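You operate a simulated robot arm through the tools that you are given. There is no shell and no other tool. Be economical: measure what you need, move in short steps, check, and stop when the job is done.

The job below is to be done with a simulated robot arm. You get a single attempt, and the scene is never put back.

JOB
Refill the bin that the yellow tag names, set its slider to OK and hang the tag on DONE.
Fine: the box is in the cabinet; shut its door.

The check looks at the end state, three seconds after you hand in, the way a careful person would. Anything else that was tipped, shoved, dropped, spilled or broken makes it a failure.

ROBOT AND FRAMES
A 6-joint arm with a two-finger parallel gripper on a trunk, on a base that drives. Base frame: it is fixed to the floor where the robot stands at the start and does not move with it; the origin is under the middle of the robot, x ahead of it, y to its left, z up. Lengths are in m, angles in degrees, forces in N, time in s.
With the tool pointing down near the work surface it reaches from about 0.18 to 0.46 m from the robot's upright axis, wherever it stands. Its first joint turns from -166.0 to 166.0 degrees. Places, roughly: bin [1.2, 0, 1]; blue bin [1, -0.1, 1.1]; hook of the done peg [0.7, 0, 1]; white door of the grey cabinet [0.3, -0.3, 0.5]; white slider [1, 0.1, 1.1]. Payload 4.1 kg.
The tool frame sits at the grasp point between the pads (the TCP): z along the fingers, y along the line on which they close. The tips reach 0.023 m beyond it. The gripper opens to 0.094 m. The fingers are 0.038 m wide and 0.01 m thick; the gripper's body (0.054 by 0.096 m) begins 0.039 m behind the TCP.
Orientation is told as [roll, pitch, yaw] about the base's x, y, z axes, in that order, counted from this pose: with the fingers straight down and closing along the base's y, the tool's x points along the base's -x, its y along +y and its z along -z.

CONTROLS
- The arm moves only by the tool apply_moves. Its argument "deltas" is a list of rows, each a list of 7 numbers: the shift along the tool's x, y, z in m, then the turn, a rotation vector about the tool's x, y, z in degrees, then the opening, from 0 (shut) to 1 (fully open). In form: [[x, y, z, wx, wy, wz, jaw], ...]. A call has 1 to 12 rows; each row shifts and turns the commanded pose from where the row before left it, along the tool's axes as they then stand. Each row takes 0.2 s and may step no farther than 0.05 m and 8.6 degrees from the row before; otherwise, or with a gripper value out of range, the whole call is refused. Where a pose cannot be reached the arm comes as near as it can. A force on the tool above 60 N (or 10 N above the force at the start of the call, whichever is more), or a blocked arm, ends the call early, and 0.2 s more pass. The fingers move at their own pace (about 0.045 m/s each) and stop on an object; they squeeze with about 39 N. The grip force told is the motor's: it shows also when the fingers shut on nothing. Time passes only in rows, and 0.2 s behind the last, so rows that do not move let the fingers close. The reply holds the time, the measured pose of the TCP, the force on the tool along the base axes, the opening and the grip force, in the units named above and with some noise, with the torque about the TCP (base axes, N m) and any sound that the robot's microphone picked up.
- Cameras (640 x 400 px; columns grow to the right, rows downward): "scene" is now at [-0.0006, 0.125, 1.548]; the picture's right is [-0.56, -0.83, 0.00], its down [-0.67, 0.46, -0.58] and it looks along [0.48, -0.33, -0.81] (base axes); focal length 214 px, centre (320, 200). "wrist" rides on the gripper at [0.086, 0.016, -0.074] in the tool frame; the picture's right is [-0.18, 0.98, 0.00], its down [-0.58, -0.11, -0.81] and it looks along [-0.79, -0.15, 0.59] (tool axes); focal length 243 px, centre (320, 200). There is no depth. A picture from a camera that has moved, and an enlarged one, comes with that camera's place and axes in the base frame and with its lens.
- camera(camera): a new picture of that camera. It takes no simulated time.
- move_column(by): slides the trunk up (or, below 0, down) by that many m; the arm and the scene camera ride with it, the base frame stays. It gives what a move gives, with no picture.
- steer(legs): drives the robot by 1 to 6 legs, each [ahead, turn to the left] in m and degrees, along the robot's own axes; the way and the turn of a leg run together, so that a leg with both is an arc; at most 1.5 m and 180 degrees a leg. The arm and the cameras ride along, it lands a little off, and it stops where it bumps. It gives what a move gives.
- head_to(pan, tilt): turns the head with the scene camera to pan (to the left, within 155 degrees either way) and tilt (down, from -29 to 69), counted from straight ahead of the robot. It gives what a move gives.
- zoom(camera, box): a new picture of the part [left, top, right, bottom] of that camera's present view, enlarged. It takes no simulated time.
- finish_job(): hands the job in; it is judged then, once.

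Work in short steps. Places have to be worked out from the pictures, the camera data and where the tool is seen: move nearer, look again, correct. Check each grasp and each placing, and mend what went wrong. You have 120 turns and 78 pictures in all, those below and enlarged ones among them. Open the gripper and draw the arm clear of the work before you hand the job in, unless the task says otherwise; then end with one line.

The tools are called after ">>>" by a JSON object that holds its "method" and its "body". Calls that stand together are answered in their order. apply_moves: Moves the arm, as the interface text tells. Its arguments: {"type":"object","properties":{"deltas":{"type":"array","items":{"type":"array","items":{"type":"number"}}}},"required":["deltas"]} The other tools are called the same way: move_column (by) slides the trunk up or down; steer (legs) drives the base; head_to (pan, tilt) turns the head that bears the scene camera; camera (camera) takes a picture; zoom (camera, box) takes an enlarged picture of a part of a camera's view; finish_job () hands the job in.

At the start:

```text
t: 0.0
tcp_pos: [0.3597, -0.0508, 1.3263]
tool_rot: [0.0, 0.0, 0.0]
force: [-0.7, 0.3, 0.9]
torque: [0.02, -0.02, 0.01]
grip_width: 0.0938
grasp_force: 0.1
trunk travel left (down, up): [-0.525, 0.065]
robot x, y, heading: [-0.002, 0.0043, 0.0]
head pan, tilt: [-34.3, 54.3]
```

scene: 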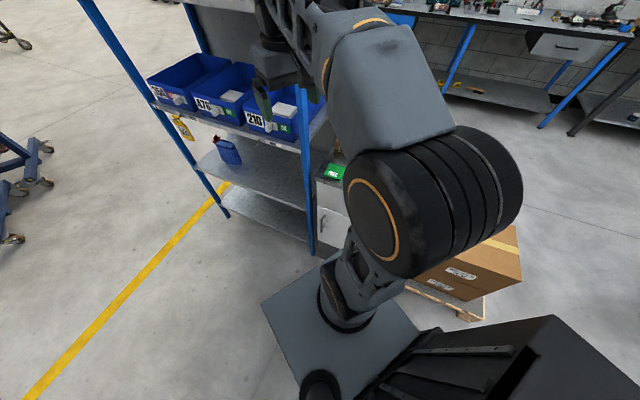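
wrist: 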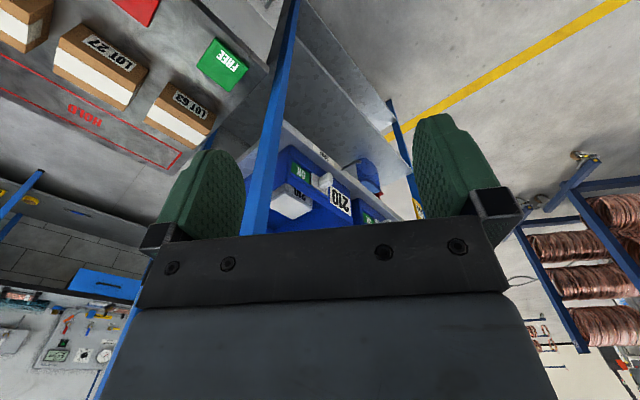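

I'll look around first: turn the head toward the shelf with the bins.

>>> {"method": "head_to", "body": {"pan": 0, "tilt": 30}}

>>> {"method": "camera", "body": {"camera": "scene"}}

```text
t: 1.0
tcp_pos: [0.3604, -0.0509, 1.3257]
tool_rot: [0.0, 0.0, -0.1]
force: [0.7, -0.2, 0.4]
torque: [-0.01, 0.03, -0.01]
grip_width: 0.0939
grasp_force: 0.0
trunk travel left (down, up): [-0.525, 0.065]
robot x, y, heading: [-0.0007, 0.0002, -0.2]
head pan, tilt: [0.0, 30.0]
```

```text
75 pictures are left
camera scene: at [0.0297, 0.166, 1.5831], right [0.0, -1.0, 0.0], down [-0.5, 0.0, -0.87], along [0.87, 0.0, -0.5], focal length 214 px, centre (320, 200)
```

scene: 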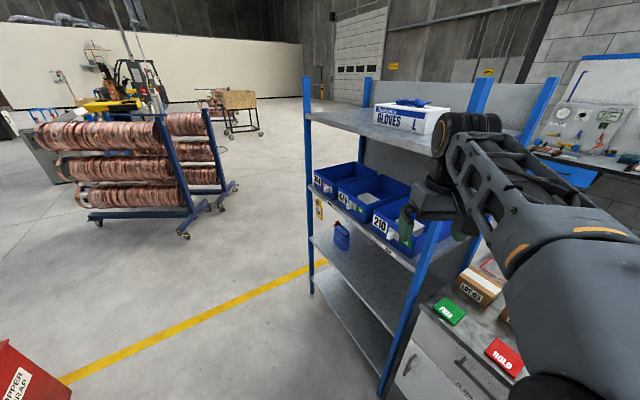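

Bins, yellow tag and cabinet are in view; I zoom in on the shelf and the cabinet.

>>> {"method": "zoom", "body": {"camera": "scene", "box": [290, 140, 450, 260]}}

>>> {"method": "zoom", "body": {"camera": "scene", "box": [360, 240, 560, 400]}}

```text
3.33 times, centred on (370, 200) of scene
camera zoom: at [0.0297, 0.166, 1.5831], right [0.0, -1.0, 0.0], down [-0.5, 0.0, -0.87], along [0.87, 0.0, -0.5], focal length 715 px, centre (153, 200)
```

zoom: 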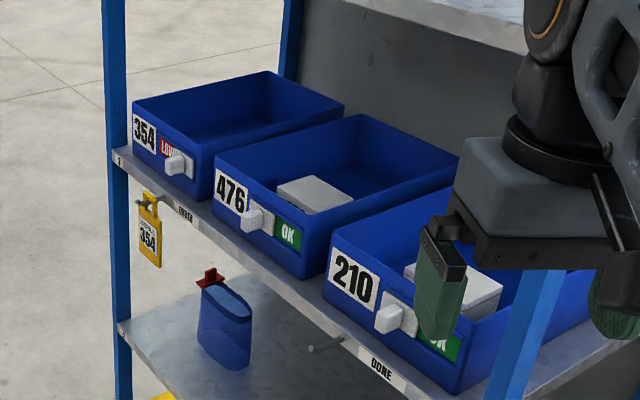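

```text
2.50 times, centred on (460, 320) of scene
camera zoom: at [0.0297, 0.166, 1.5831], right [0.0, -1.0, 0.0], down [-0.5, 0.0, -0.87], along [0.87, 0.0, -0.5], focal length 536 px, centre (-30, -100)
```

zoom: 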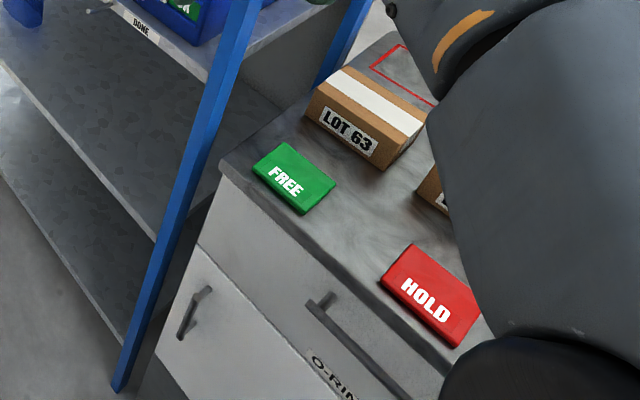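

The tag says 354; that bin's slider shows LOW. Now look toward the cabinet and bench.

>>> {"method": "head_to", "body": {"pan": -75, "tilt": 45}}

>>> {"method": "camera", "body": {"camera": "scene"}}

```text
t: 2.5
tcp_pos: [0.36, -0.0518, 1.3246]
tool_rot: [0.0, 0.0, 0.0]
force: [-0.2, -0.9, 0.9]
torque: [0.0, -0.01, -0.01]
grip_width: 0.094
grasp_force: 0.0
trunk travel left (down, up): [-0.525, 0.065]
robot x, y, heading: [0.0002, 0.0016, 0.0]
head pan, tilt: [-75.0, 45.0]
```

```text
72 pictures are left
camera scene: at [-0.0396, 0.0875, 1.5606], right [-0.97, -0.26, 0.0], down [-0.18, 0.68, -0.71], along [0.18, -0.68, -0.71], focal length 214 px, centre (320, 200)
```

scene: 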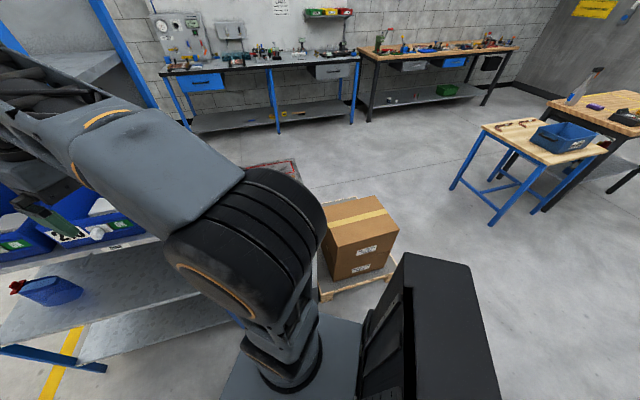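

The arm blocks the view of the cabinet. I swing it 90° to the left at constant radius.

>>> {"method": "apply_moves", "body": {"deltas": [[-0.0036, 0.0474, 0, 0, 0, -7.5, 1], [-0.0036, 0.0474, 0, 0, 0, -7.5, 1], [-0.0036, 0.0474, 0, 0, 0, -7.5, 1], [-0.0036, 0.0474, 0, 0, 0, -7.5, 1], [-0.0036, 0.0474, 0, 0, 0, -7.5, 1], [-0.0036, 0.0474, 0, 0, 0, -7.5, 1], [-0.0036, 0.0474, 0, 0, 0, -7.5, 1], [-0.0036, 0.0474, 0, 0, 0, -7.5, 1], [-0.0036, 0.0474, 0, 0, 0, -7.5, 1], [-0.0036, 0.0474, 0, 0, 0, -7.5, 1]]}}

>>> {"method": "head_to", "body": {"pan": -65, "tilt": 60}}

>>> {"method": "camera", "body": {"camera": "scene"}}

```text
t: 4.7
tcp_pos: [0.1408, 0.3325, 1.3262]
tool_rot: [0.0, 0.0, 75.0]
force: [0.1, 0.6, 0.2]
torque: [-0.03, -0.02, -0.02]
grip_width: 0.0941
grasp_force: 0.0
trunk travel left (down, up): [-0.525, 0.065]
robot x, y, heading: [0.0049, -0.0025, -0.2]
head pan, tilt: [-75.0, 45.0]
```

```text
t: 5.4
tcp_pos: [0.1427, 0.3319, 1.326]
tool_rot: [0.0, 0.1, 75.0]
force: [-0.4, 0.7, -0.4]
torque: [0.01, -0.01, -0.01]
grip_width: 0.0943
grasp_force: 0.0
trunk travel left (down, up): [-0.525, 0.065]
robot x, y, heading: [-0.0, -0.0046, -0.0]
head pan, tilt: [-65.0, 60.0]
```

```text
71 pictures are left
camera scene: at [-0.0326, 0.1056, 1.5411], right [-0.91, -0.42, 0.0], down [-0.37, 0.78, -0.5], along [0.21, -0.45, -0.87], focal length 214 px, centre (320, 200)
```

scene: 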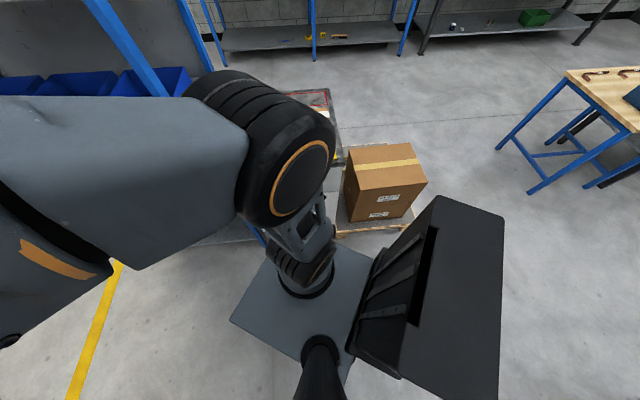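

The arm still hides the cabinet. I check behind the robot for free space before repositioning it so that the rack lies to its left (the camera's side).

>>> {"method": "head_to", "body": {"pan": 130, "tilt": 40}}

>>> {"method": "camera", "body": {"camera": "scene"}}

```text
t: 8.3
tcp_pos: [0.1432, 0.3329, 1.326]
tool_rot: [0.0, 0.0, 75.1]
force: [-0.3, -0.1, 0.1]
torque: [0.04, 0.0, 0.0]
grip_width: 0.0939
grasp_force: 0.1
trunk travel left (down, up): [-0.525, 0.065]
robot x, y, heading: [-0.0015, 0.001, 0.1]
head pan, tilt: [130.0, 40.0]
```

```text
70 pictures are left
camera scene: at [-0.1154, 0.2313, 1.5678], right [0.77, 0.64, 0.0], down [0.41, -0.49, -0.77], along [-0.49, 0.59, -0.64], focal length 214 px, centre (320, 200)
```

scene: 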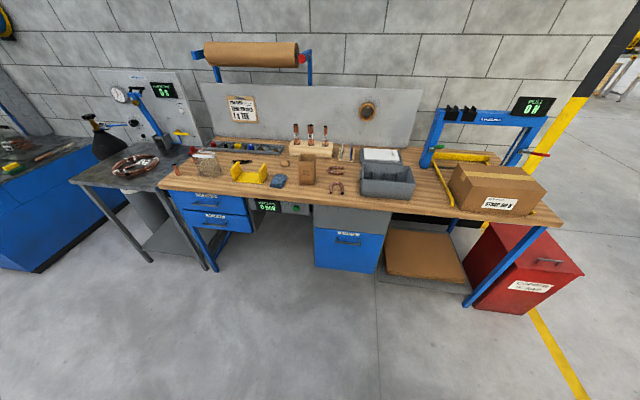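

There is about 1.3 m of corridor. I turn left 60°, go ahead a bit (away from the rack), then see.

>>> {"method": "steer", "body": {"legs": [[0, 60], [0.35, 0]]}}

>>> {"method": "head_to", "body": {"pan": -140, "tilt": 45}}

>>> {"method": "camera", "body": {"camera": "scene"}}

```text
t: 13.2
tcp_pos: [-0.0514, 0.5865, 1.326]
tool_rot: [0.0, 0.0, 135.5]
force: [0.1, 0.3, 0.1]
torque: [0.0, -0.03, 0.02]
grip_width: 0.0936
grasp_force: 0.0
trunk travel left (down, up): [-0.525, 0.065]
robot x, y, heading: [0.1696, 0.3013, 60.6]
head pan, tilt: [130.0, 40.0]
```

```text
t: 17.0
tcp_pos: [-0.0508, 0.5855, 1.3246]
tool_rot: [0.0, 0.1, 135.7]
force: [-0.4, 0.1, -0.5]
torque: [0.02, 0.01, -0.01]
grip_width: 0.0941
grasp_force: 0.1
trunk travel left (down, up): [-0.525, 0.065]
robot x, y, heading: [0.1695, 0.2963, 61.2]
head pan, tilt: [-140.0, 45.0]
```

```text
69 pictures are left
camera scene: at [0.009, 0.2489, 1.5606], right [-0.98, -0.19, 0.0], down [-0.13, 0.69, -0.71], along [0.13, -0.69, -0.71], focal length 214 px, centre (320, 200)
```

scene: 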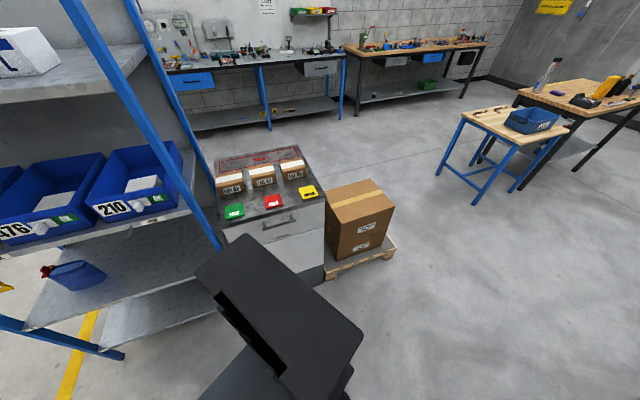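

Clear view of the cabinet top; zoom on it.

>>> {"method": "zoom", "body": {"camera": "scene", "box": [200, 140, 340, 270]}}

```text
3.08 times, centred on (270, 205) of scene
camera zoom: at [0.009, 0.2489, 1.5606], right [-0.98, -0.19, 0.0], down [-0.13, 0.69, -0.71], along [0.13, -0.69, -0.71], focal length 660 px, centre (474, 185)
```

zoom: 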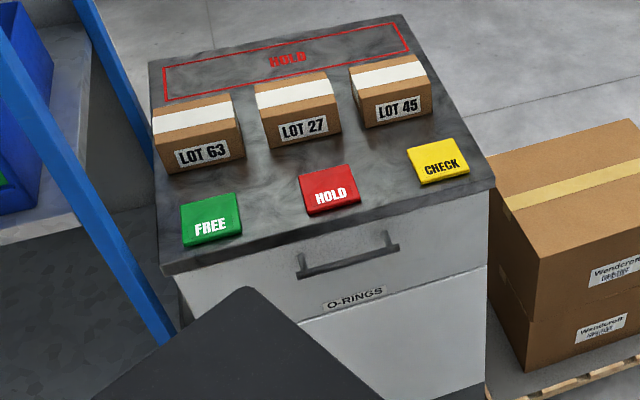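

The cabinet front matches a line about 0.41 m off, at 30°. I turn right (tower swinging through free space) to heading 210°, so the rack is on my left and I can drive along it.

>>> {"method": "steer", "body": {"legs": [[0, -105], [0, -106]]}}

>>> {"method": "head_to", "body": {"pan": 70, "tilt": 50}}

>>> {"method": "camera", "body": {"camera": "scene"}}

```text
t: 26.3
tcp_pos: [0.1984, -0.0613, 1.325]
tool_rot: [-0.1, 0.1, -77.4]
force: [0.2, 0.3, -0.3]
torque: [0.01, -0.02, -0.01]
grip_width: 0.0939
grasp_force: 0.1
trunk travel left (down, up): [-0.525, 0.065]
robot x, y, heading: [0.1677, 0.2971, -152.5]
head pan, tilt: [-140.0, 45.0]
```

```text
t: 29.3
tcp_pos: [0.1973, -0.0609, 1.3249]
tool_rot: [0.0, 0.0, -77.3]
force: [-0.3, -0.2, -0.2]
torque: [0.04, -0.01, 0.0]
grip_width: 0.0942
grasp_force: 0.2
trunk travel left (down, up): [-0.525, 0.065]
robot x, y, heading: [0.1684, 0.2996, -152.4]
head pan, tilt: [70.0, 50.0]
```

```text
67 pictures are left
camera scene: at [0.3094, 0.1038, 1.5536], right [-0.99, -0.13, 0.0], down [-0.1, 0.76, -0.64], along [0.09, -0.64, -0.77], focal length 214 px, centre (320, 200)
```

scene: 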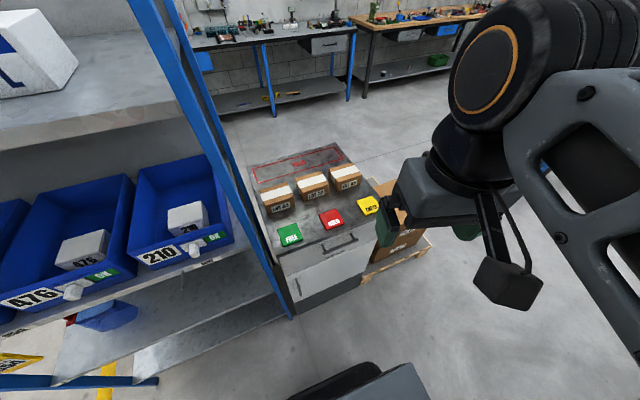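

Good view. Zoom on the cabinet front.

>>> {"method": "zoom", "body": {"camera": "scene", "box": [250, 210, 410, 320]}}

```text
3.64 times, centred on (330, 265) of scene
camera zoom: at [0.3094, 0.1038, 1.5536], right [-0.99, -0.13, 0.0], down [-0.1, 0.76, -0.64], along [0.09, -0.64, -0.77], focal length 780 px, centre (284, -36)
```

zoom: 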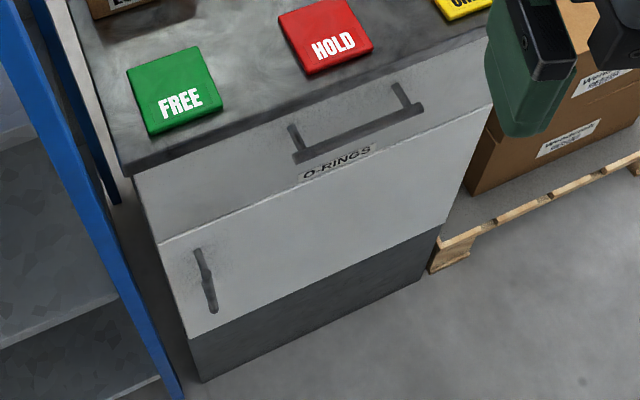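

Door hinges are on the right, handle on the left (s≈0.29, z 0.5–0.69 by estimate). I back up 0.13 m to stay clear of the door's swing, and spin the wrist 180° so its camera will sit above the gripper when the tool is horizontal.

>>> {"method": "steer", "body": {"legs": [[-0.13, 2.4]]}}

>>> {"method": "apply_moves", "body": {"deltas": [[0, 0, 0, 0, 0, 8.5, 0.6], [0, 0, 0, 0, 0, 8.5, 0.6], [0, 0, 0, 0, 0, 8.5, 0.6], [0, 0, 0, 0, 0, 8.5, 0.6], [0, 0, 0, 0, 0, 8.5, 0.6], [0, 0, 0, 0, 0, 8.5, 0.6], [0, 0, 0, 0, 0, 8.5, 0.6], [0, 0, 0, 0, 0, 8.5, 0.6], [0, 0, 0, 0, 0, 8.5, 0.6], [0, 0, 0, 0, 0, 8.5, 0.6]]}}

```text
t: 30.6
tcp_pos: [0.3263, 0.0041, 1.3256]
tool_rot: [0.0, -0.1, -74.9]
force: [0.7, -1.1, 0.3]
torque: [0.0, 0.01, 0.02]
grip_width: 0.0939
grasp_force: 0.1
trunk travel left (down, up): [-0.525, 0.065]
robot x, y, heading: [0.2814, 0.361, -149.6]
head pan, tilt: [70.0, 50.0]
```

```text
t: 32.8
tcp_pos: [0.3256, 0.004, 1.3257]
tool_rot: [0.1, 0.0, -160.1]
force: [0.2, -0.3, -0.5]
torque: [0.0, -0.01, -0.02]
grip_width: 0.0566
grasp_force: 0.0
trunk travel left (down, up): [-0.525, 0.065]
robot x, y, heading: [0.2821, 0.3637, -150.0]
head pan, tilt: [70.0, 50.0]
```

Continue to yaw −240° (tool x pointing toward the cabinet).

>>> {"method": "apply_moves", "body": {"deltas": [[0, 0, 0, 0, 0, 8, 0.6], [0, 0, 0, 0, 0, 8, 0.6], [0, 0, 0, 0, 0, 8, 0.6], [0, 0, 0, 0, 0, 8, 0.6], [0, 0, 0, 0, 0, 8, 0.6], [0, 0, 0, 0, 0, 8, 0.6], [0, 0, 0, 0, 0, 8, 0.6], [0, 0, 0, 0, 0, 8, 0.6], [0, 0, 0, 0, 0, 8, 0.6], [0, 0, 0, 0, 0, 8, 0.6]]}}

>>> {"method": "move_column", "body": {"by": -0.45}}

>>> {"method": "head_to", "body": {"pan": 75, "tilt": 40}}

>>> {"method": "camera", "body": {"camera": "scene"}}

>>> {"method": "camera", "body": {"camera": "wrist"}}

```text
t: 35.0
tcp_pos: [0.327, 0.0034, 1.3251]
tool_rot: [-0.1, 0.1, 120.0]
force: [-0.2, 0.6, 0.4]
torque: [-0.01, 0.0, 0.02]
grip_width: 0.0562
grasp_force: 0.0
trunk travel left (down, up): [-0.525, 0.065]
robot x, y, heading: [0.2824, 0.363, -150.1]
head pan, tilt: [70.0, 50.0]
```

```text
refused: -0.45 is not a number from -0.4 to 0.4
```

```text
t: 35.7
tcp_pos: [0.3261, 0.0046, 1.3265]
tool_rot: [0.0, 0.1, 120.2]
force: [0.0, -0.1, 0.2]
torque: [0.0, -0.03, -0.01]
grip_width: 0.0564
grasp_force: 0.1
trunk travel left (down, up): [-0.525, 0.065]
robot x, y, heading: [0.2822, 0.3626, -149.9]
head pan, tilt: [75.0, 40.0]
```

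```text
65 pictures are left
camera scene: at [0.4396, 0.1664, 1.5678], right [-0.97, -0.26, 0.0], down [-0.17, 0.62, -0.77], along [0.2, -0.74, -0.64], focal length 214 px, centre (320, 200)
```

scene: 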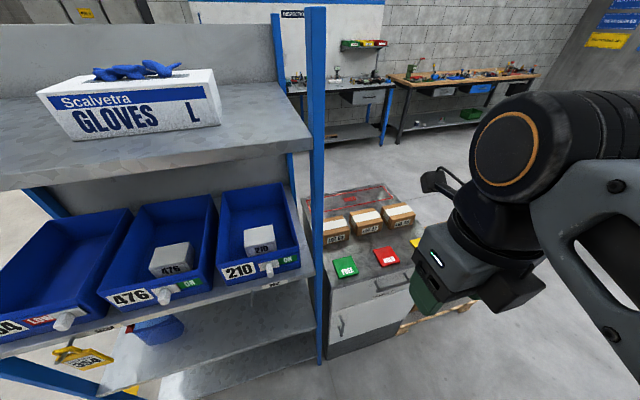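

```text
64 pictures are left
camera wrist: at [0.3555, -0.0803, 1.3998], right [-0.94, -0.34, 0.0], down [-0.2, 0.56, 0.81], along [-0.27, 0.76, -0.59], focal length 243 px, centre (320, 200)
```

wrist: 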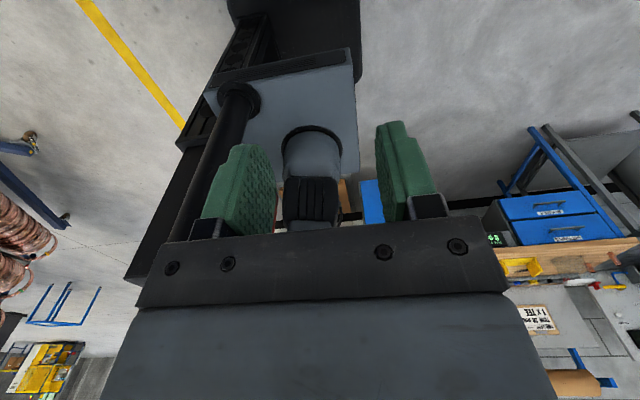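

Lower the trunk 0.4 m, then pitch the tool to horizontal while moving toward the handle's height.

>>> {"method": "move_column", "body": {"by": -0.4}}

>>> {"method": "apply_moves", "body": {"deltas": [[0.012, 0, 0.028, 0, 8.2, 0, 0.6], [0.0079, 0, 0.0294, 0, 8.2, 0, 0.6], [0.0036, 0, 0.0302, 0, 8.2, 0, 0.6], [-0.0007, 0, 0.0305, 0, 8.2, 0, 0.6], [-0.0051, 0, 0.03, 0, 8.2, 0, 0.6], [-0.0093, 0, 0.029, 0, 8.2, 0, 0.6], [-0.0134, 0, 0.0274, 0, 8.2, 0, 0.6], [-0.0171, 0, 0.0252, 0, 8.2, 0, 0.6], [-0.0205, 0, 0.0225, 0, 8.2, 0, 0.6], [-0.0235, 0, 0.0193, 0, 8.2, 0, 0.6], [-0.0261, 0, 0.0158, 0, 8, 0, 0.6]]}}

>>> {"method": "camera", "body": {"camera": "scene"}}

>>> {"method": "camera", "body": {"camera": "wrist"}}

```text
t: 39.6
tcp_pos: [0.3257, 0.0037, 0.9256]
tool_rot: [0.0, -0.1, 120.1]
force: [-0.1, 0.1, 0.7]
torque: [0.01, 0.0, 0.04]
grip_width: 0.0564
grasp_force: 0.2
trunk travel left (down, up): [-0.125, 0.465]
robot x, y, heading: [0.2822, 0.3627, -150.2]
head pan, tilt: [75.0, 40.0]
```

```text
t: 42.0
tcp_pos: [0.3946, -0.103, 0.6309]
tool_rot: [100.5, 89.9, -139.1]
force: [-0.2, 0.8, 0.3]
torque: [0.04, 0.02, -0.02]
grip_width: 0.0565
grasp_force: 0.1
out of reach, approached as far as the arm can: row 7, 8
trunk travel left (down, up): [-0.125, 0.465]
robot x, y, heading: [0.2831, 0.3611, -150.1]
head pan, tilt: [75.0, 40.0]
```

```text
63 pictures are left
camera scene: at [0.4394, 0.1668, 1.168], right [-0.97, -0.26, 0.0], down [-0.17, 0.62, -0.77], along [0.2, -0.74, -0.64], focal length 214 px, centre (320, 200)
```

scene: 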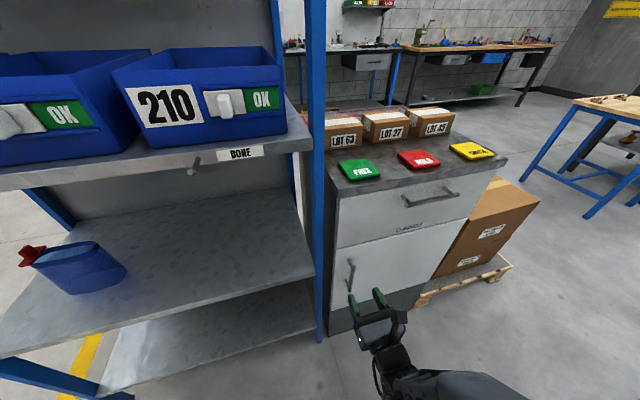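

```text
62 pictures are left
camera wrist: at [0.3435, -0.0477, 0.7164], right [-0.85, -0.5, -0.18], down [-0.32, 0.75, -0.58], along [0.43, -0.44, -0.79], focal length 243 px, centre (320, 200)
```

wrist: 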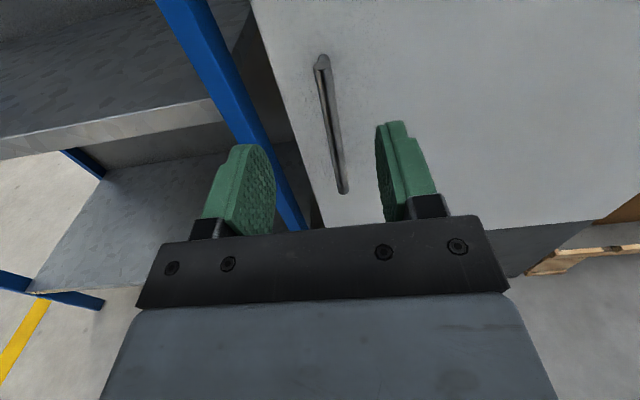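

Triangulated: handle bar at s≈0.288, n≈−0.39, z 0.50–0.64; TCP is at s 0.29, n −0.287, z 0.63, lined up laterally. Drop the trunk 0.06 and advance 0.085.

>>> {"method": "move_column", "body": {"by": -0.06}}

>>> {"method": "apply_moves", "body": {"deltas": [[0, 0, 0.03, 0, 0, 0, 0.6], [0, 0, 0.03, 0, 0, 0, 0.6], [0, 0, 0.025, 0, 0, 0, 0.6]]}}

>>> {"method": "camera", "body": {"camera": "wrist"}}

```text
t: 43.0
tcp_pos: [0.396, -0.1034, 0.571]
tool_rot: [2.8, 89.9, 123.3]
force: [0.2, -0.5, 0.9]
torque: [0.03, -0.02, -0.04]
grip_width: 0.0568
grasp_force: 0.0
trunk travel left (down, up): [-0.065, 0.525]
robot x, y, heading: [0.2806, 0.3647, -149.9]
head pan, tilt: [75.0, 40.0]
```

```text
t: 43.8
tcp_pos: [0.4263, -0.1825, 0.5718]
tool_rot: [4.5, 89.8, 125.4]
force: [0.1, -0.8, 0.4]
torque: [-0.03, 0.02, 0.03]
grip_width: 0.0564
grasp_force: 0.1
out of reach, approached as far as the arm can: row 2, 3
trunk travel left (down, up): [-0.065, 0.525]
robot x, y, heading: [0.2836, 0.3607, -149.9]
head pan, tilt: [75.0, 40.0]
```

```text
61 pictures are left
camera wrist: at [0.3739, -0.1269, 0.6575], right [-0.84, -0.51, -0.18], down [-0.32, 0.75, -0.58], along [0.43, -0.43, -0.79], focal length 243 px, centre (320, 200)
```

wrist: 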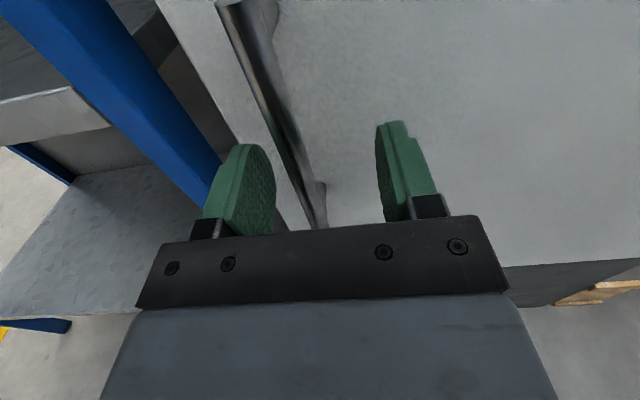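

Bar is between the fingers but near the tips. Advance 0.015 more, then close.

>>> {"method": "apply_moves", "body": {"deltas": [[0, 0.005, 0.015, 0, 0, 0, 0.6], [0, 0, 0, 0, 0, 0, 0.3], [0, 0, 0, 0, 0, 0, 0], [0, 0, 0, 0, 0, 0, 0], [0, 0, 0, 0, 0, 0, 0]]}}

>>> {"method": "camera", "body": {"camera": "wrist"}}

```text
t: 44.9
tcp_pos: [0.4429, -0.1901, 0.5703]
tool_rot: [64.5, 89.7, -172.9]
force: [24.6, 23.3, 4.8]
torque: [0.39, -0.83, -0.21]
grip_width: 0.0115
grasp_force: 38.6
trunk travel left (down, up): [-0.065, 0.525]
robot x, y, heading: [0.2861, 0.3652, -149.1]
head pan, tilt: [75.0, 40.0]
stopped in row 5: the force on the tool passed its limit at 63 N (the readings are from after the stop); the commanded pose is now the measured one
```

```text
60 pictures are left
camera wrist: at [0.3894, -0.1366, 0.6569], right [-0.83, -0.53, -0.18], down [-0.34, 0.74, -0.58], along [0.44, -0.42, -0.79], focal length 243 px, centre (320, 200)
```

wrist: 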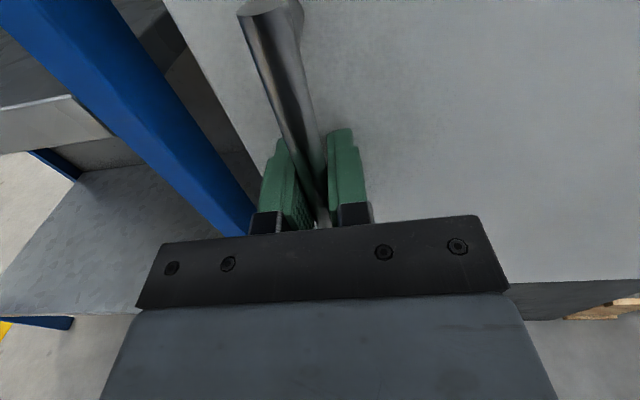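

Handle gripped (width 11.5 mm). Pull the door along its arc (hinge est. s −0.09), with the tool turning half as much; first two rows.

>>> {"method": "apply_moves", "body": {"deltas": [[0, 0.0042, -0.0325, 2.5, 0, 0, 0], [0, 0.0057, -0.0326, 2.5, 0, 0, 0]]}}

```text
t: 45.5
tcp_pos: [0.4132, -0.154, 0.5713]
tool_rot: [48.1, 89.7, 174.6]
force: [9.7, 9.2, 8.3]
torque: [1.14, 0.1, 0.04]
grip_width: 0.0116
grasp_force: 44.9
trunk travel left (down, up): [-0.065, 0.525]
robot x, y, heading: [0.2879, 0.3657, -148.9]
head pan, tilt: [75.0, 40.0]
stopped in row 2: the force on the tool passed its limit at 61 N (the readings are from after the stop); the commanded pose is now the measured one
```

Door moved ~7°. The side force says I pulled slightly too far to −s; continue with smaller steps and less sideways shift.

>>> {"method": "apply_moves", "body": {"deltas": [[0, 0.0, -0.016, 1.2, 0, 0, 0], [0, 0.001, -0.016, 1.2, 0, 0, 0], [0, 0.002, -0.016, 1.2, 0, 0, 0], [0, 0.003, -0.016, 1.2, 0, 0, 0]]}}

```text
t: 46.5
tcp_pos: [0.3667, -0.109, 0.571]
tool_rot: [43.7, 89.8, 174.7]
force: [-10.7, -12.6, 9.3]
torque: [1.21, 0.45, 0.04]
grip_width: 0.0116
grasp_force: 45.2
trunk travel left (down, up): [-0.065, 0.525]
robot x, y, heading: [0.2859, 0.3624, -149.2]
head pan, tilt: [75.0, 40.0]
```

Hinge estimate fits (door at ~17°). Continue pulling along the arc to ~37°.

>>> {"method": "apply_moves", "body": {"deltas": [[0, 0.005, -0.0161, 1.2, 0, 0, 0], [0, 0.0045, -0.0161, 1.2, 0, 0, 0], [0, 0.0042, -0.0159, 1.2, 0, 0, 0], [0, 0.0046, -0.0158, 1.2, 0, 0, 0], [0, 0.005, -0.0159, 1.2, 0, 0, 0], [0, 0.0053, -0.0156, 1.2, 0, 0, 0], [0, 0.0057, -0.0156, 1.2, 0, 0, 0], [0, 0.0059, -0.0154, 1.2, 0, 0, 0]]}}

>>> {"method": "camera", "body": {"camera": "scene"}}

```text
t: 48.3
tcp_pos: [0.2507, -0.0452, 0.5696]
tool_rot: [26.2, 89.8, 167.2]
force: [4.7, 11.7, 21.7]
torque: [-0.11, -0.44, 0.16]
grip_width: 0.0116
grasp_force: 45.0
trunk travel left (down, up): [-0.065, 0.525]
robot x, y, heading: [0.285, 0.3633, -148.9]
head pan, tilt: [75.0, 40.0]
```

```text
59 pictures are left
camera scene: at [0.4445, 0.1715, 1.1082], right [-0.96, -0.28, 0.0], down [-0.18, 0.62, -0.77], along [0.21, -0.74, -0.64], focal length 214 px, centre (320, 200)
```

scene: 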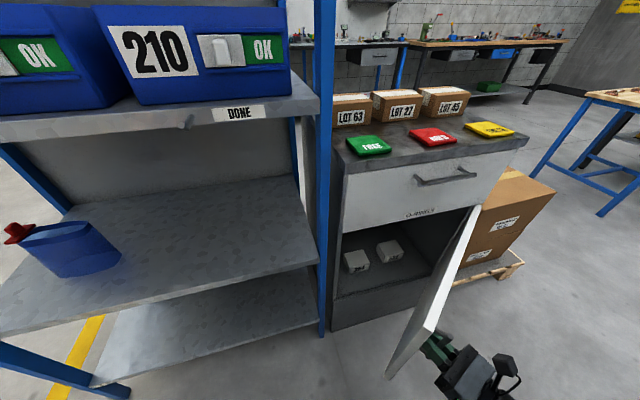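

Door is open ~40° and two small boxes show inside. Zoom on them.

>>> {"method": "zoom", "body": {"camera": "scene", "box": [320, 200, 480, 300]}}

```text
4.00 times, centred on (400, 250) of scene
camera zoom: at [0.4445, 0.1715, 1.1082], right [-0.96, -0.28, 0.0], down [-0.18, 0.62, -0.77], along [0.21, -0.74, -0.64], focal length 858 px, centre (0, 0)
```

zoom: 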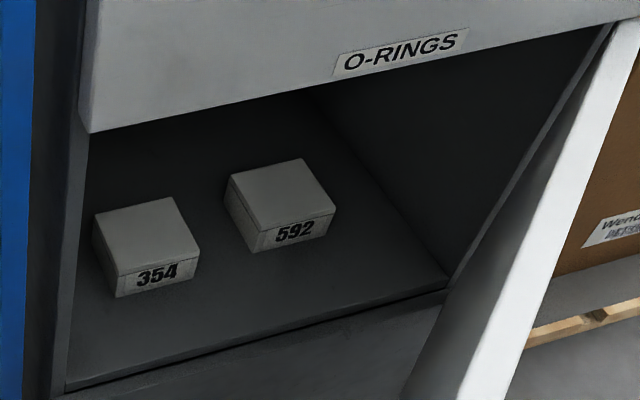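

Box 354 is the left one (s 0.16–0.245, n −0.50…−0.565, top z≈0.385). I release the handle, retreat, and then go around the door's free edge to push it wider from inside.

>>> {"method": "apply_moves", "body": {"deltas": [[0, 0, 0, 0, 0, 0, 0.6], [0, 0, 0, 0, 0, 0, 0.6], [0, 0, 0, 0, 0, 0, 0.6], [0, 0, -0.03, 0, 0, 0, 0.6], [0, 0, -0.04, 0, 0, 0, 0.6]]}}

>>> {"method": "camera", "body": {"camera": "wrist"}}

```text
t: 49.5
tcp_pos: [0.1962, -0.0042, 0.5692]
tool_rot: [13.4, 89.7, 154.3]
force: [0.1, 1.3, -0.5]
torque: [0.02, 0.01, 0.02]
grip_width: 0.0562
grasp_force: 0.0
trunk travel left (down, up): [-0.065, 0.525]
robot x, y, heading: [0.2868, 0.3634, -149.3]
head pan, tilt: [75.0, 40.0]
```

```text
57 pictures are left
camera wrist: at [0.1281, 0.0298, 0.6557], right [-0.62, -0.76, -0.18], down [-0.56, 0.6, -0.58], along [0.55, -0.26, -0.8], focal length 243 px, centre (320, 200)
```

wrist: 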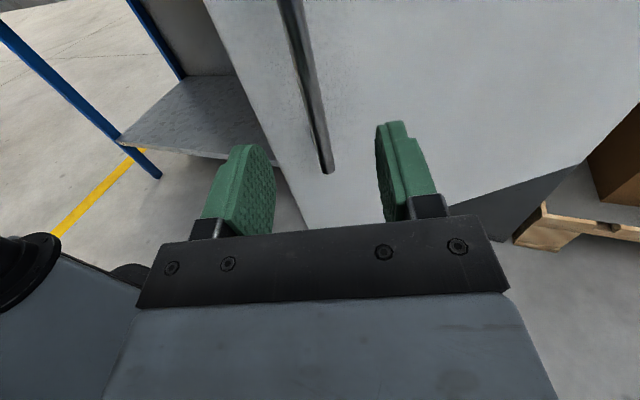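

I raise the trunk so the tool clears the door, then pitch the tool down beyond the door's free edge.

>>> {"method": "move_column", "body": {"by": 0.36}}

>>> {"method": "apply_moves", "body": {"deltas": [[0, -0.0078, 0.0127, -1.9, -8.2, 0, 0], [0.0018, -0.0082, 0.0123, -1.88, -8.2, 0.27, 0], [0.0034, -0.0086, 0.0117, -1.82, -8.2, 0.54, 0], [0.005, -0.009, 0.0108, -1.73, -8.2, 0.79, 0], [0.0063, -0.0094, 0.0097, -1.6, -8.2, 1.03, 0], [0.0073, -0.0098, 0.0085, -1.43, -8.2, 1.25, 0], [0.0083, -0.0101, 0.0071, -1.24, -8.2, 1.44, 0], [0.0089, -0.0105, 0.0057, -1.02, -8.2, 1.6, 0], [0.0094, -0.0108, 0.0043, -0.78, -8.2, 1.73, 0], [0.0095, -0.0112, 0.0028, -0.53, -8.2, 1.82, 0], [0.0094, -0.0115, 0.0013, -0.26, -8, 1.88, 0]]}}

>>> {"method": "camera", "body": {"camera": "scene"}}

```text
t: 53.0
tcp_pos: [0.1957, -0.0051, 0.9288]
tool_rot: [14.6, 89.7, 155.4]
force: [-0.4, -0.4, 0.7]
torque: [-0.02, 0.01, 0.02]
grip_width: 0.0566
grasp_force: 0.1
trunk travel left (down, up): [-0.425, 0.165]
robot x, y, heading: [0.2864, 0.3639, -148.8]
head pan, tilt: [75.0, 40.0]
```

```text
t: 55.4
tcp_pos: [0.3559, -0.0294, 0.9272]
tool_rot: [1.8, -0.1, 119.9]
force: [-1.2, -0.9, 1.1]
torque: [0.01, 0.01, -0.01]
grip_width: 0.0002
grasp_force: 39.1
out of reach, approached as far as the arm can: row 3
trunk travel left (down, up): [-0.425, 0.165]
robot x, y, heading: [0.284, 0.3668, -149.1]
head pan, tilt: [75.0, 40.0]
```

```text
56 pictures are left
camera scene: at [0.444, 0.1695, 1.4678], right [-0.96, -0.28, 0.0], down [-0.18, 0.62, -0.77], along [0.21, -0.74, -0.64], focal length 214 px, centre (320, 200)
```

scene: 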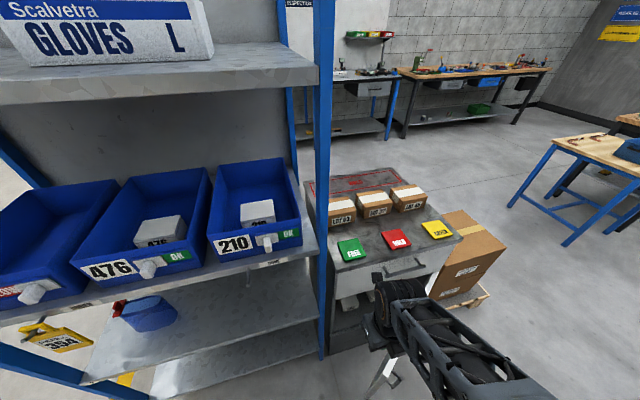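

Shift 3 cm further from the door edge, then lower.

>>> {"method": "apply_moves", "body": {"deltas": [[0, -0.03, 0, 0, 0, 0, 0]]}}

>>> {"method": "move_column", "body": {"by": -0.3}}

>>> {"method": "camera", "body": {"camera": "scene"}}

```text
t: 55.8
tcp_pos: [0.3689, -0.0214, 0.9284]
tool_rot: [1.2, 0.0, 120.3]
force: [-0.6, -0.3, -0.7]
torque: [-0.02, 0.0, 0.0]
grip_width: 0.0001
grasp_force: 39.2
out of reach, approached as far as the arm can: row 1
trunk travel left (down, up): [-0.425, 0.165]
robot x, y, heading: [0.2839, 0.3643, -148.9]
head pan, tilt: [75.0, 40.0]
```

```text
t: 58.8
tcp_pos: [0.3703, -0.0212, 0.6274]
tool_rot: [1.3, 0.1, 120.2]
force: [-0.5, -0.3, -0.1]
torque: [0.0, 0.01, -0.01]
grip_width: 0.0
grasp_force: 39.2
trunk travel left (down, up): [-0.125, 0.465]
robot x, y, heading: [0.2829, 0.3637, -149.1]
head pan, tilt: [75.0, 40.0]
```

```text
55 pictures are left
camera scene: at [0.4439, 0.1696, 1.1678], right [-0.96, -0.28, 0.0], down [-0.18, 0.62, -0.77], along [0.21, -0.74, -0.64], focal length 214 px, centre (320, 200)
```

scene: 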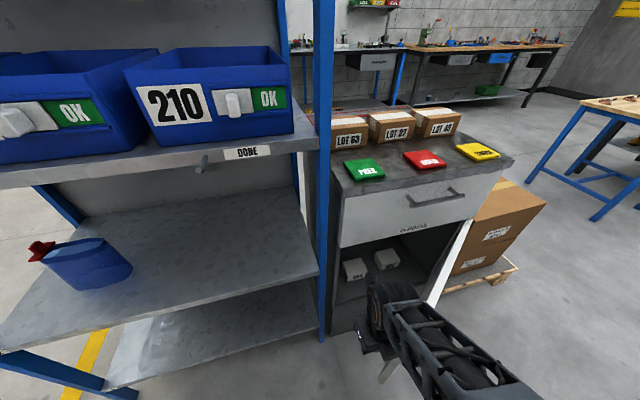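

Now push the door with the arm toward −s while easing outward (door free edge slides along the hand).

>>> {"method": "apply_moves", "body": {"deltas": [[-0.011, 0.03, 0, 0, 0, 0, 0], [-0.011, 0.03, 0, 0, 0, 0, 0], [-0.011, 0.03, 0, 0, 0, 0, 0], [-0.011, 0.03, 0, 0, 0, 0, 0], [-0.011, 0.03, 0, 0, 0, 0, 0], [-0.011, 0.03, 0, 0, 0, 0, 0], [-0.011, 0.03, 0, 0, 0, 0, 0], [-0.011, 0.03, 0, 0, 0, 0, 0], [-0.011, 0.025, 0, 0, 0, 0, 0]]}}

>>> {"method": "camera", "body": {"camera": "scene"}}

```text
t: 60.8
tcp_pos: [0.0916, -0.0704, 0.6318]
tool_rot: [1.1, 0.1, 120.2]
force: [0.5, 0.1, 0.8]
torque: [-0.02, -0.01, -0.01]
grip_width: 0.0
grasp_force: 38.6
trunk travel left (down, up): [-0.125, 0.465]
robot x, y, heading: [0.2837, 0.3672, -148.9]
head pan, tilt: [75.0, 40.0]
```

```text
54 pictures are left
camera scene: at [0.4441, 0.1697, 1.1678], right [-0.96, -0.28, 0.0], down [-0.18, 0.62, -0.77], along [0.21, -0.74, -0.64], focal length 214 px, centre (320, 200)
```

scene: 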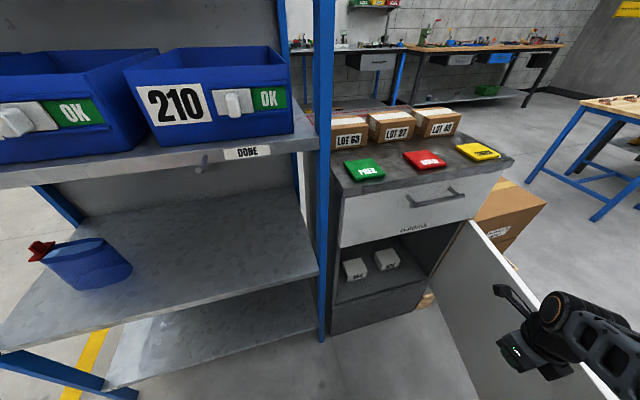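

Door is near 75–80° with no residual force. Drive forward 0.2 m to push it further with the hand leading.

>>> {"method": "steer", "body": {"legs": [[0.2, 0]]}}

>>> {"method": "camera", "body": {"camera": "scene"}}

```text
t: 62.3
tcp_pos: [-0.0578, -0.1598, 0.6315]
tool_rot: [0.4, -0.2, 120.6]
force: [2.8, 5.1, 2.4]
torque: [-0.32, 0.17, 0.03]
grip_width: 0.0001
grasp_force: 38.9
trunk travel left (down, up): [-0.125, 0.465]
robot x, y, heading: [0.1271, 0.2731, -148.9]
head pan, tilt: [75.0, 40.0]
stopped in leg 1: the force on the tool passed its limit at 76 N (the readings are from after the stop); the commanded pose is now the measured one
```

```text
53 pictures are left
camera scene: at [0.29, 0.0774, 1.1678], right [-0.96, -0.28, 0.0], down [-0.18, 0.62, -0.77], along [0.21, -0.74, -0.64], focal length 214 px, centre (320, 200)
```

scene: 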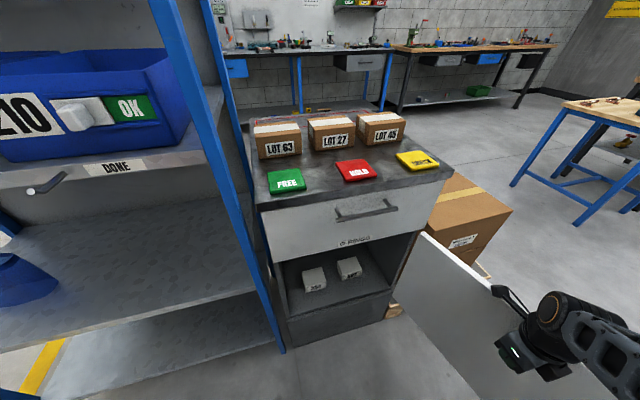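

Door reached its stop (~105°). I draw the arm back, then turn the robot 90° left to face the cabinet.

>>> {"method": "apply_moves", "body": {"deltas": [[-0.01, -0.03, 0, 0, 0, 0, 0.3], [-0.032, -0.02, 0, 0, 0, 0, 0.6], [-0.032, -0.02, 0, 0, 0, 0, 1], [-0.032, -0.02, 0, 0, 0, 0, 1], [-0.02, -0.01, 0, 0, 0, 0, 1]]}}

>>> {"method": "steer", "body": {"legs": [[0, 89]]}}

>>> {"method": "head_to", "body": {"pan": -5, "tilt": 45}}

>>> {"method": "camera", "body": {"camera": "scene"}}

```text
t: 63.5
tcp_pos: [-0.036, 0.0005, 0.6333]
tool_rot: [0.5, -0.4, 120.6]
force: [0.8, 1.0, -0.4]
torque: [0.0, -0.04, -0.01]
grip_width: 0.094
grasp_force: 0.1
trunk travel left (down, up): [-0.125, 0.465]
robot x, y, heading: [0.1254, 0.2699, -148.9]
head pan, tilt: [75.0, 40.0]
```

```text
t: 67.7
tcp_pos: [0.3985, 0.1038, 0.6325]
tool_rot: [0.4, -0.2, -149.9]
force: [0.4, -0.1, -0.1]
torque: [0.01, 0.02, -0.01]
grip_width: 0.0942
grasp_force: 0.1
trunk travel left (down, up): [-0.125, 0.465]
robot x, y, heading: [0.1295, 0.2686, -59.7]
head pan, tilt: [75.0, 40.0]
```

```text
t: 69.2
tcp_pos: [0.3982, 0.1039, 0.6314]
tool_rot: [0.4, -0.3, -150.0]
force: [-0.3, -0.3, 0.3]
torque: [-0.01, 0.01, 0.01]
grip_width: 0.0942
grasp_force: 0.1
trunk travel left (down, up): [-0.125, 0.465]
robot x, y, heading: [0.1307, 0.2718, -59.6]
head pan, tilt: [-5.0, 45.0]
```

```text
52 pictures are left
camera scene: at [0.2768, 0.3332, 1.1606], right [-0.9, -0.43, 0.0], down [-0.31, 0.64, -0.71], along [0.3, -0.64, -0.71], focal length 214 px, centre (320, 200)
```

scene: 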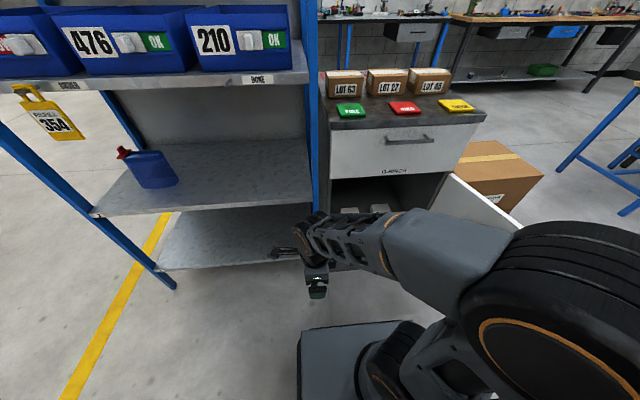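

Facing the cabinet now (axis s 0.248, n 0.17). Turn the wrist so tool x points into the cabinet again, then shift in front of box 354.

>>> {"method": "apply_moves", "body": {"deltas": [[0, 0, 0, 0, 0, 8.2, 1], [0, 0, 0, 0, 0, 8.2, 1], [0, 0, 0, 0, 0, 8.2, 1], [0, 0, 0, 0, 0, 8.2, 1], [0, 0, 0, 0, 0, 8.2, 1], [0, 0, 0, 0, 0, 8.2, 1], [0, 0, 0, 0, 0, 8.2, 1], [0, 0, 0, 0, 0, 8.2, 1], [0, 0, 0, 0, 0, 8.2, 1], [0, 0, 0, 0, 0, 8.2, 1], [0, 0, 0, 0, 0, 8, 1]]}}

>>> {"method": "apply_moves", "body": {"deltas": [[0, 0.04, 0, 0, 0, 0, 1], [0, 0.04, 0, 0, 0, 0, 1], [0, 0.04, 0, 0, 0, 0, 1], [0, 0.04, 0, 0, 0, 0, 1], [0, 0.035, 0, 0, 0, 0, 1]]}}

```text
t: 71.6
tcp_pos: [0.2655, -0.0178, 0.6217]
tool_rot: [-0.7, 0.6, 120.6]
force: [-0.5, -0.8, 0.2]
torque: [0.0, -0.01, -0.03]
grip_width: 0.0936
grasp_force: 0.0
out of reach, approached as far as the arm can: row 6, 7, 8, 9, 10, 11
trunk travel left (down, up): [-0.125, 0.465]
robot x, y, heading: [0.1306, 0.2723, -59.5]
head pan, tilt: [-5.0, 45.0]
```

```text
t: 72.8
tcp_pos: [0.0985, -0.1153, 0.6209]
tool_rot: [0.4, 0.4, 120.1]
force: [0.3, -0.4, 0.8]
torque: [0.03, 0.0, -0.03]
grip_width: 0.0941
grasp_force: 0.2
trunk travel left (down, up): [-0.125, 0.465]
robot x, y, heading: [0.1282, 0.2746, -59.6]
head pan, tilt: [-5.0, 45.0]
```

The wrist-roll joint is at its limit for this side, so I want the robot's axis ~0.11 m further left. First pitch the tool to 40° below horizontal and draw in a little.

>>> {"method": "apply_moves", "body": {"deltas": [[-0.013, 0, 0, 0, 8.3, 0, 1], [-0.0129, 0, -0.0019, 0, 8.3, 0, 1], [-0.0125, 0, -0.0037, 0, 8.3, 0, 1], [-0.0118, 0, -0.0055, 0, 8.3, 0, 1], [-0.0109, 0, -0.0071, 0, 8.3, 0, 1], [-0.0097, 0, -0.0086, 0, 8.3, 0, 1]]}}

>>> {"method": "steer", "body": {"legs": [[0, 30], [0.22, 0], [0, -30]]}}

>>> {"method": "camera", "body": {"camera": "scene"}}

>>> {"method": "camera", "body": {"camera": "wrist"}}

```text
t: 74.2
tcp_pos: [0.0399, -0.0667, 0.6275]
tool_rot: [0.4, 50.3, 120.3]
force: [0.0, -0.1, 1.4]
torque: [0.01, -0.05, -0.04]
grip_width: 0.0945
grasp_force: 0.1
out of reach, approached as far as the arm can: row 5, 6
trunk travel left (down, up): [-0.125, 0.465]
robot x, y, heading: [0.1295, 0.2729, -59.6]
head pan, tilt: [-5.0, 45.0]
```

```text
t: 78.8
tcp_pos: [0.2291, -0.1748, 0.6292]
tool_rot: [0.4, 50.2, 120.0]
force: [-0.1, 0.6, -0.5]
torque: [0.0, 0.03, 0.03]
grip_width: 0.0939
grasp_force: 0.0
trunk travel left (down, up): [-0.125, 0.465]
robot x, y, heading: [0.3206, 0.1611, -60.0]
head pan, tilt: [-5.0, 45.0]
```

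```text
51 pictures are left
camera scene: at [0.4682, 0.2226, 1.1606], right [-0.91, -0.42, 0.0], down [-0.3, 0.64, -0.71], along [0.3, -0.64, -0.71], focal length 214 px, centre (320, 200)
```

scene: 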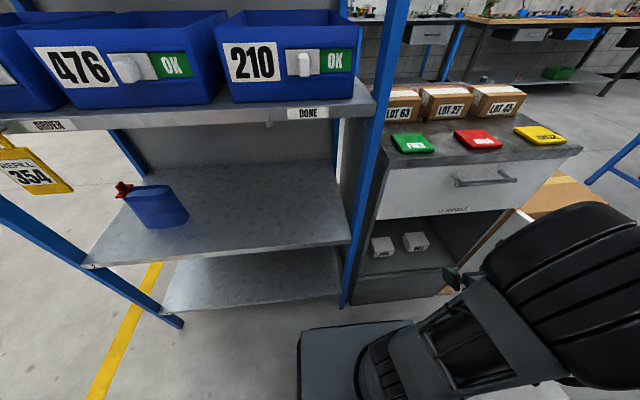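

```text
50 pictures are left
camera wrist: at [0.2133, -0.1822, 0.7422], right [-0.91, -0.39, -0.14], down [-0.4, 0.92, 0.07], along [0.1, 0.12, -0.99], focal length 243 px, centre (320, 200)
```

wrist: 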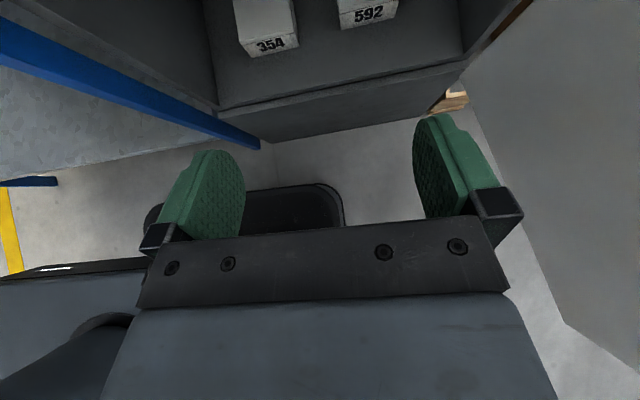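

Both cameras agree: box 354 spans s 0.159–0.242, front n −0.497. Lower the trunk, then move to a pre-grasp 8 cm back along the tool axis.

>>> {"method": "move_column", "body": {"by": -0.12}}

>>> {"method": "apply_moves", "body": {"deltas": [[0.0116, -0.0179, 0.0406, 0, 0, 0, 1], [0.0116, -0.0179, 0.0406, 0, 0, 0, 1], [0.0116, -0.0179, 0.0406, 0, 0, 0, 1], [0.0116, -0.0179, 0.0406, 0, 0, 0, 1], [0.0116, -0.0179, 0.0406, 0, 0, 0, 1]]}}

>>> {"method": "camera", "body": {"camera": "wrist"}}

```text
t: 80.3
tcp_pos: [0.2272, -0.1761, 0.5086]
tool_rot: [0.4, 50.3, 119.9]
force: [0.2, 0.9, 0.2]
torque: [0.02, -0.01, 0.0]
grip_width: 0.0942
grasp_force: 0.1
trunk travel left (down, up): [-0.005, 0.585]
robot x, y, heading: [0.3235, 0.162, -59.8]
head pan, tilt: [-5.0, 45.0]
```

```text
t: 81.5
tcp_pos: [0.3945, -0.303, 0.4223]
tool_rot: [0.4, 50.2, 119.9]
force: [-0.2, 0.1, 1.1]
torque: [0.03, 0.02, 0.01]
grip_width: 0.0937
grasp_force: 0.0
out of reach, approached as far as the arm can: row 1
trunk travel left (down, up): [-0.005, 0.585]
robot x, y, heading: [0.3198, 0.1635, -59.9]
head pan, tilt: [-5.0, 45.0]
```

```text
49 pictures are left
camera wrist: at [0.38, -0.3104, 0.5365], right [-0.91, -0.39, -0.14], down [-0.4, 0.92, 0.07], along [0.1, 0.12, -0.99], focal length 243 px, centre (320, 200)
```

wrist: 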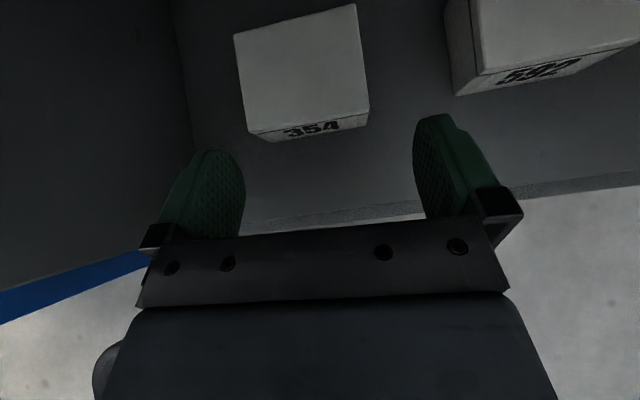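

Need +9 mm toward +s, then advance 0.078 along the tool axis.

>>> {"method": "apply_moves", "body": {"deltas": [[0, -0.009, 0, 0, 0, 0, 1], [0, 0, 0.026, 0, 0, 0, 1], [0, 0, 0.02, 0, 0, 0, 1]]}}

>>> {"method": "camera", "body": {"camera": "wrist"}}

```text
t: 82.3
tcp_pos: [0.4188, -0.3333, 0.394]
tool_rot: [0.4, 50.3, 119.9]
force: [-0.9, 3.1, 4.5]
torque: [0.14, -0.27, 0.13]
grip_width: 0.0937
grasp_force: 0.0
trunk travel left (down, up): [-0.005, 0.585]
robot x, y, heading: [0.3189, 0.1625, -59.8]
head pan, tilt: [-5.0, 45.0]
```

```text
48 pictures are left
camera wrist: at [0.4046, -0.3398, 0.5075], right [-0.91, -0.39, -0.14], down [-0.4, 0.92, 0.07], along [0.1, 0.12, -0.99], focal length 243 px, centre (320, 200)
```

wrist: 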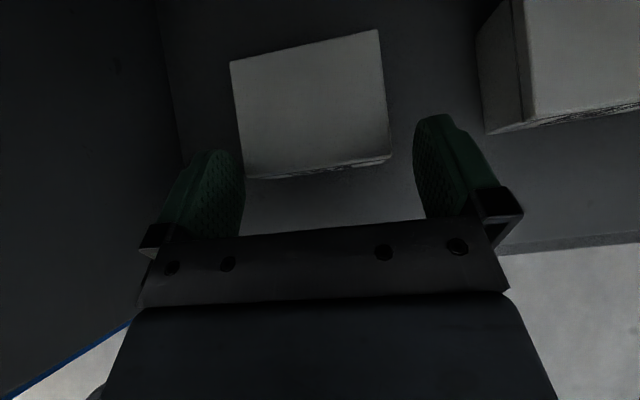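

Light contact (≈5 N), and the box centre is ~4 mm toward +s. Back off 1 cm, shift 4 mm, advance again.

>>> {"method": "apply_moves", "body": {"deltas": [[0, 0, -0.012, 0, 0, 0, 1], [0, -0.0045, 0, 0, 0, 0, 1], [0, 0, 0.014, 0, 0, 0, 1]]}}

>>> {"method": "zoom", "body": {"camera": "wrist", "box": [160, 20, 480, 220]}}

```text
t: 83.2
tcp_pos: [0.4242, -0.3314, 0.392]
tool_rot: [0.5, 50.3, 120.0]
force: [0.3, 0.0, 0.5]
torque: [0.03, -0.02, -0.03]
grip_width: 0.0941
grasp_force: 0.0
trunk travel left (down, up): [-0.005, 0.585]
robot x, y, heading: [0.3228, 0.1622, -59.9]
head pan, tilt: [-5.0, 45.0]
```

```text
2.00 times, centred on (320, 120) of wrist
camera zoom: at [0.4096, -0.3383, 0.506], right [-0.91, -0.39, -0.14], down [-0.4, 0.92, 0.07], along [0.1, 0.12, -0.99], focal length 485 px, centre (320, 360)
```

zoom: 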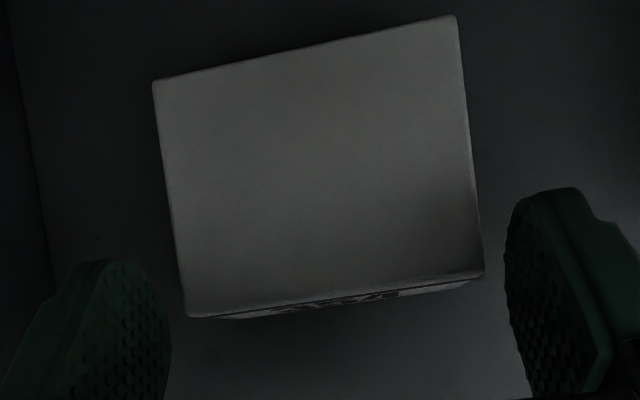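

Now free of contact and straddling evenly. Advance 28 mm and close.

>>> {"method": "apply_moves", "body": {"deltas": [[0, 0, 0.014, 0, 0, 0, 1], [0, 0, 0.014, 0, 0, 0, 1]]}}

>>> {"method": "zoom", "body": {"camera": "wrist", "box": [160, 60, 480, 260]}}

```text
t: 83.8
tcp_pos: [0.4334, -0.3503, 0.3741]
tool_rot: [0.4, 50.1, 120.0]
force: [-0.2, 0.4, 0.6]
torque: [0.02, -0.02, -0.01]
grip_width: 0.0941
grasp_force: 0.1
trunk travel left (down, up): [-0.005, 0.585]
robot x, y, heading: [0.3205, 0.1597, -60.0]
head pan, tilt: [-5.0, 45.0]
```

```text
2.00 times, centred on (320, 160) of wrist
camera zoom: at [0.4196, -0.3573, 0.488], right [-0.91, -0.38, -0.14], down [-0.4, 0.92, 0.07], along [0.1, 0.12, -0.99], focal length 485 px, centre (320, 280)
```

zoom: 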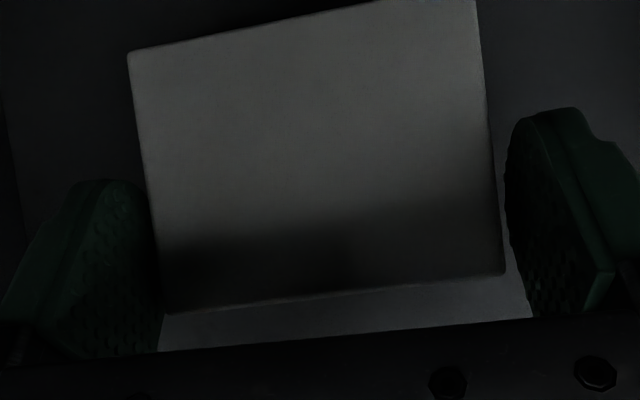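

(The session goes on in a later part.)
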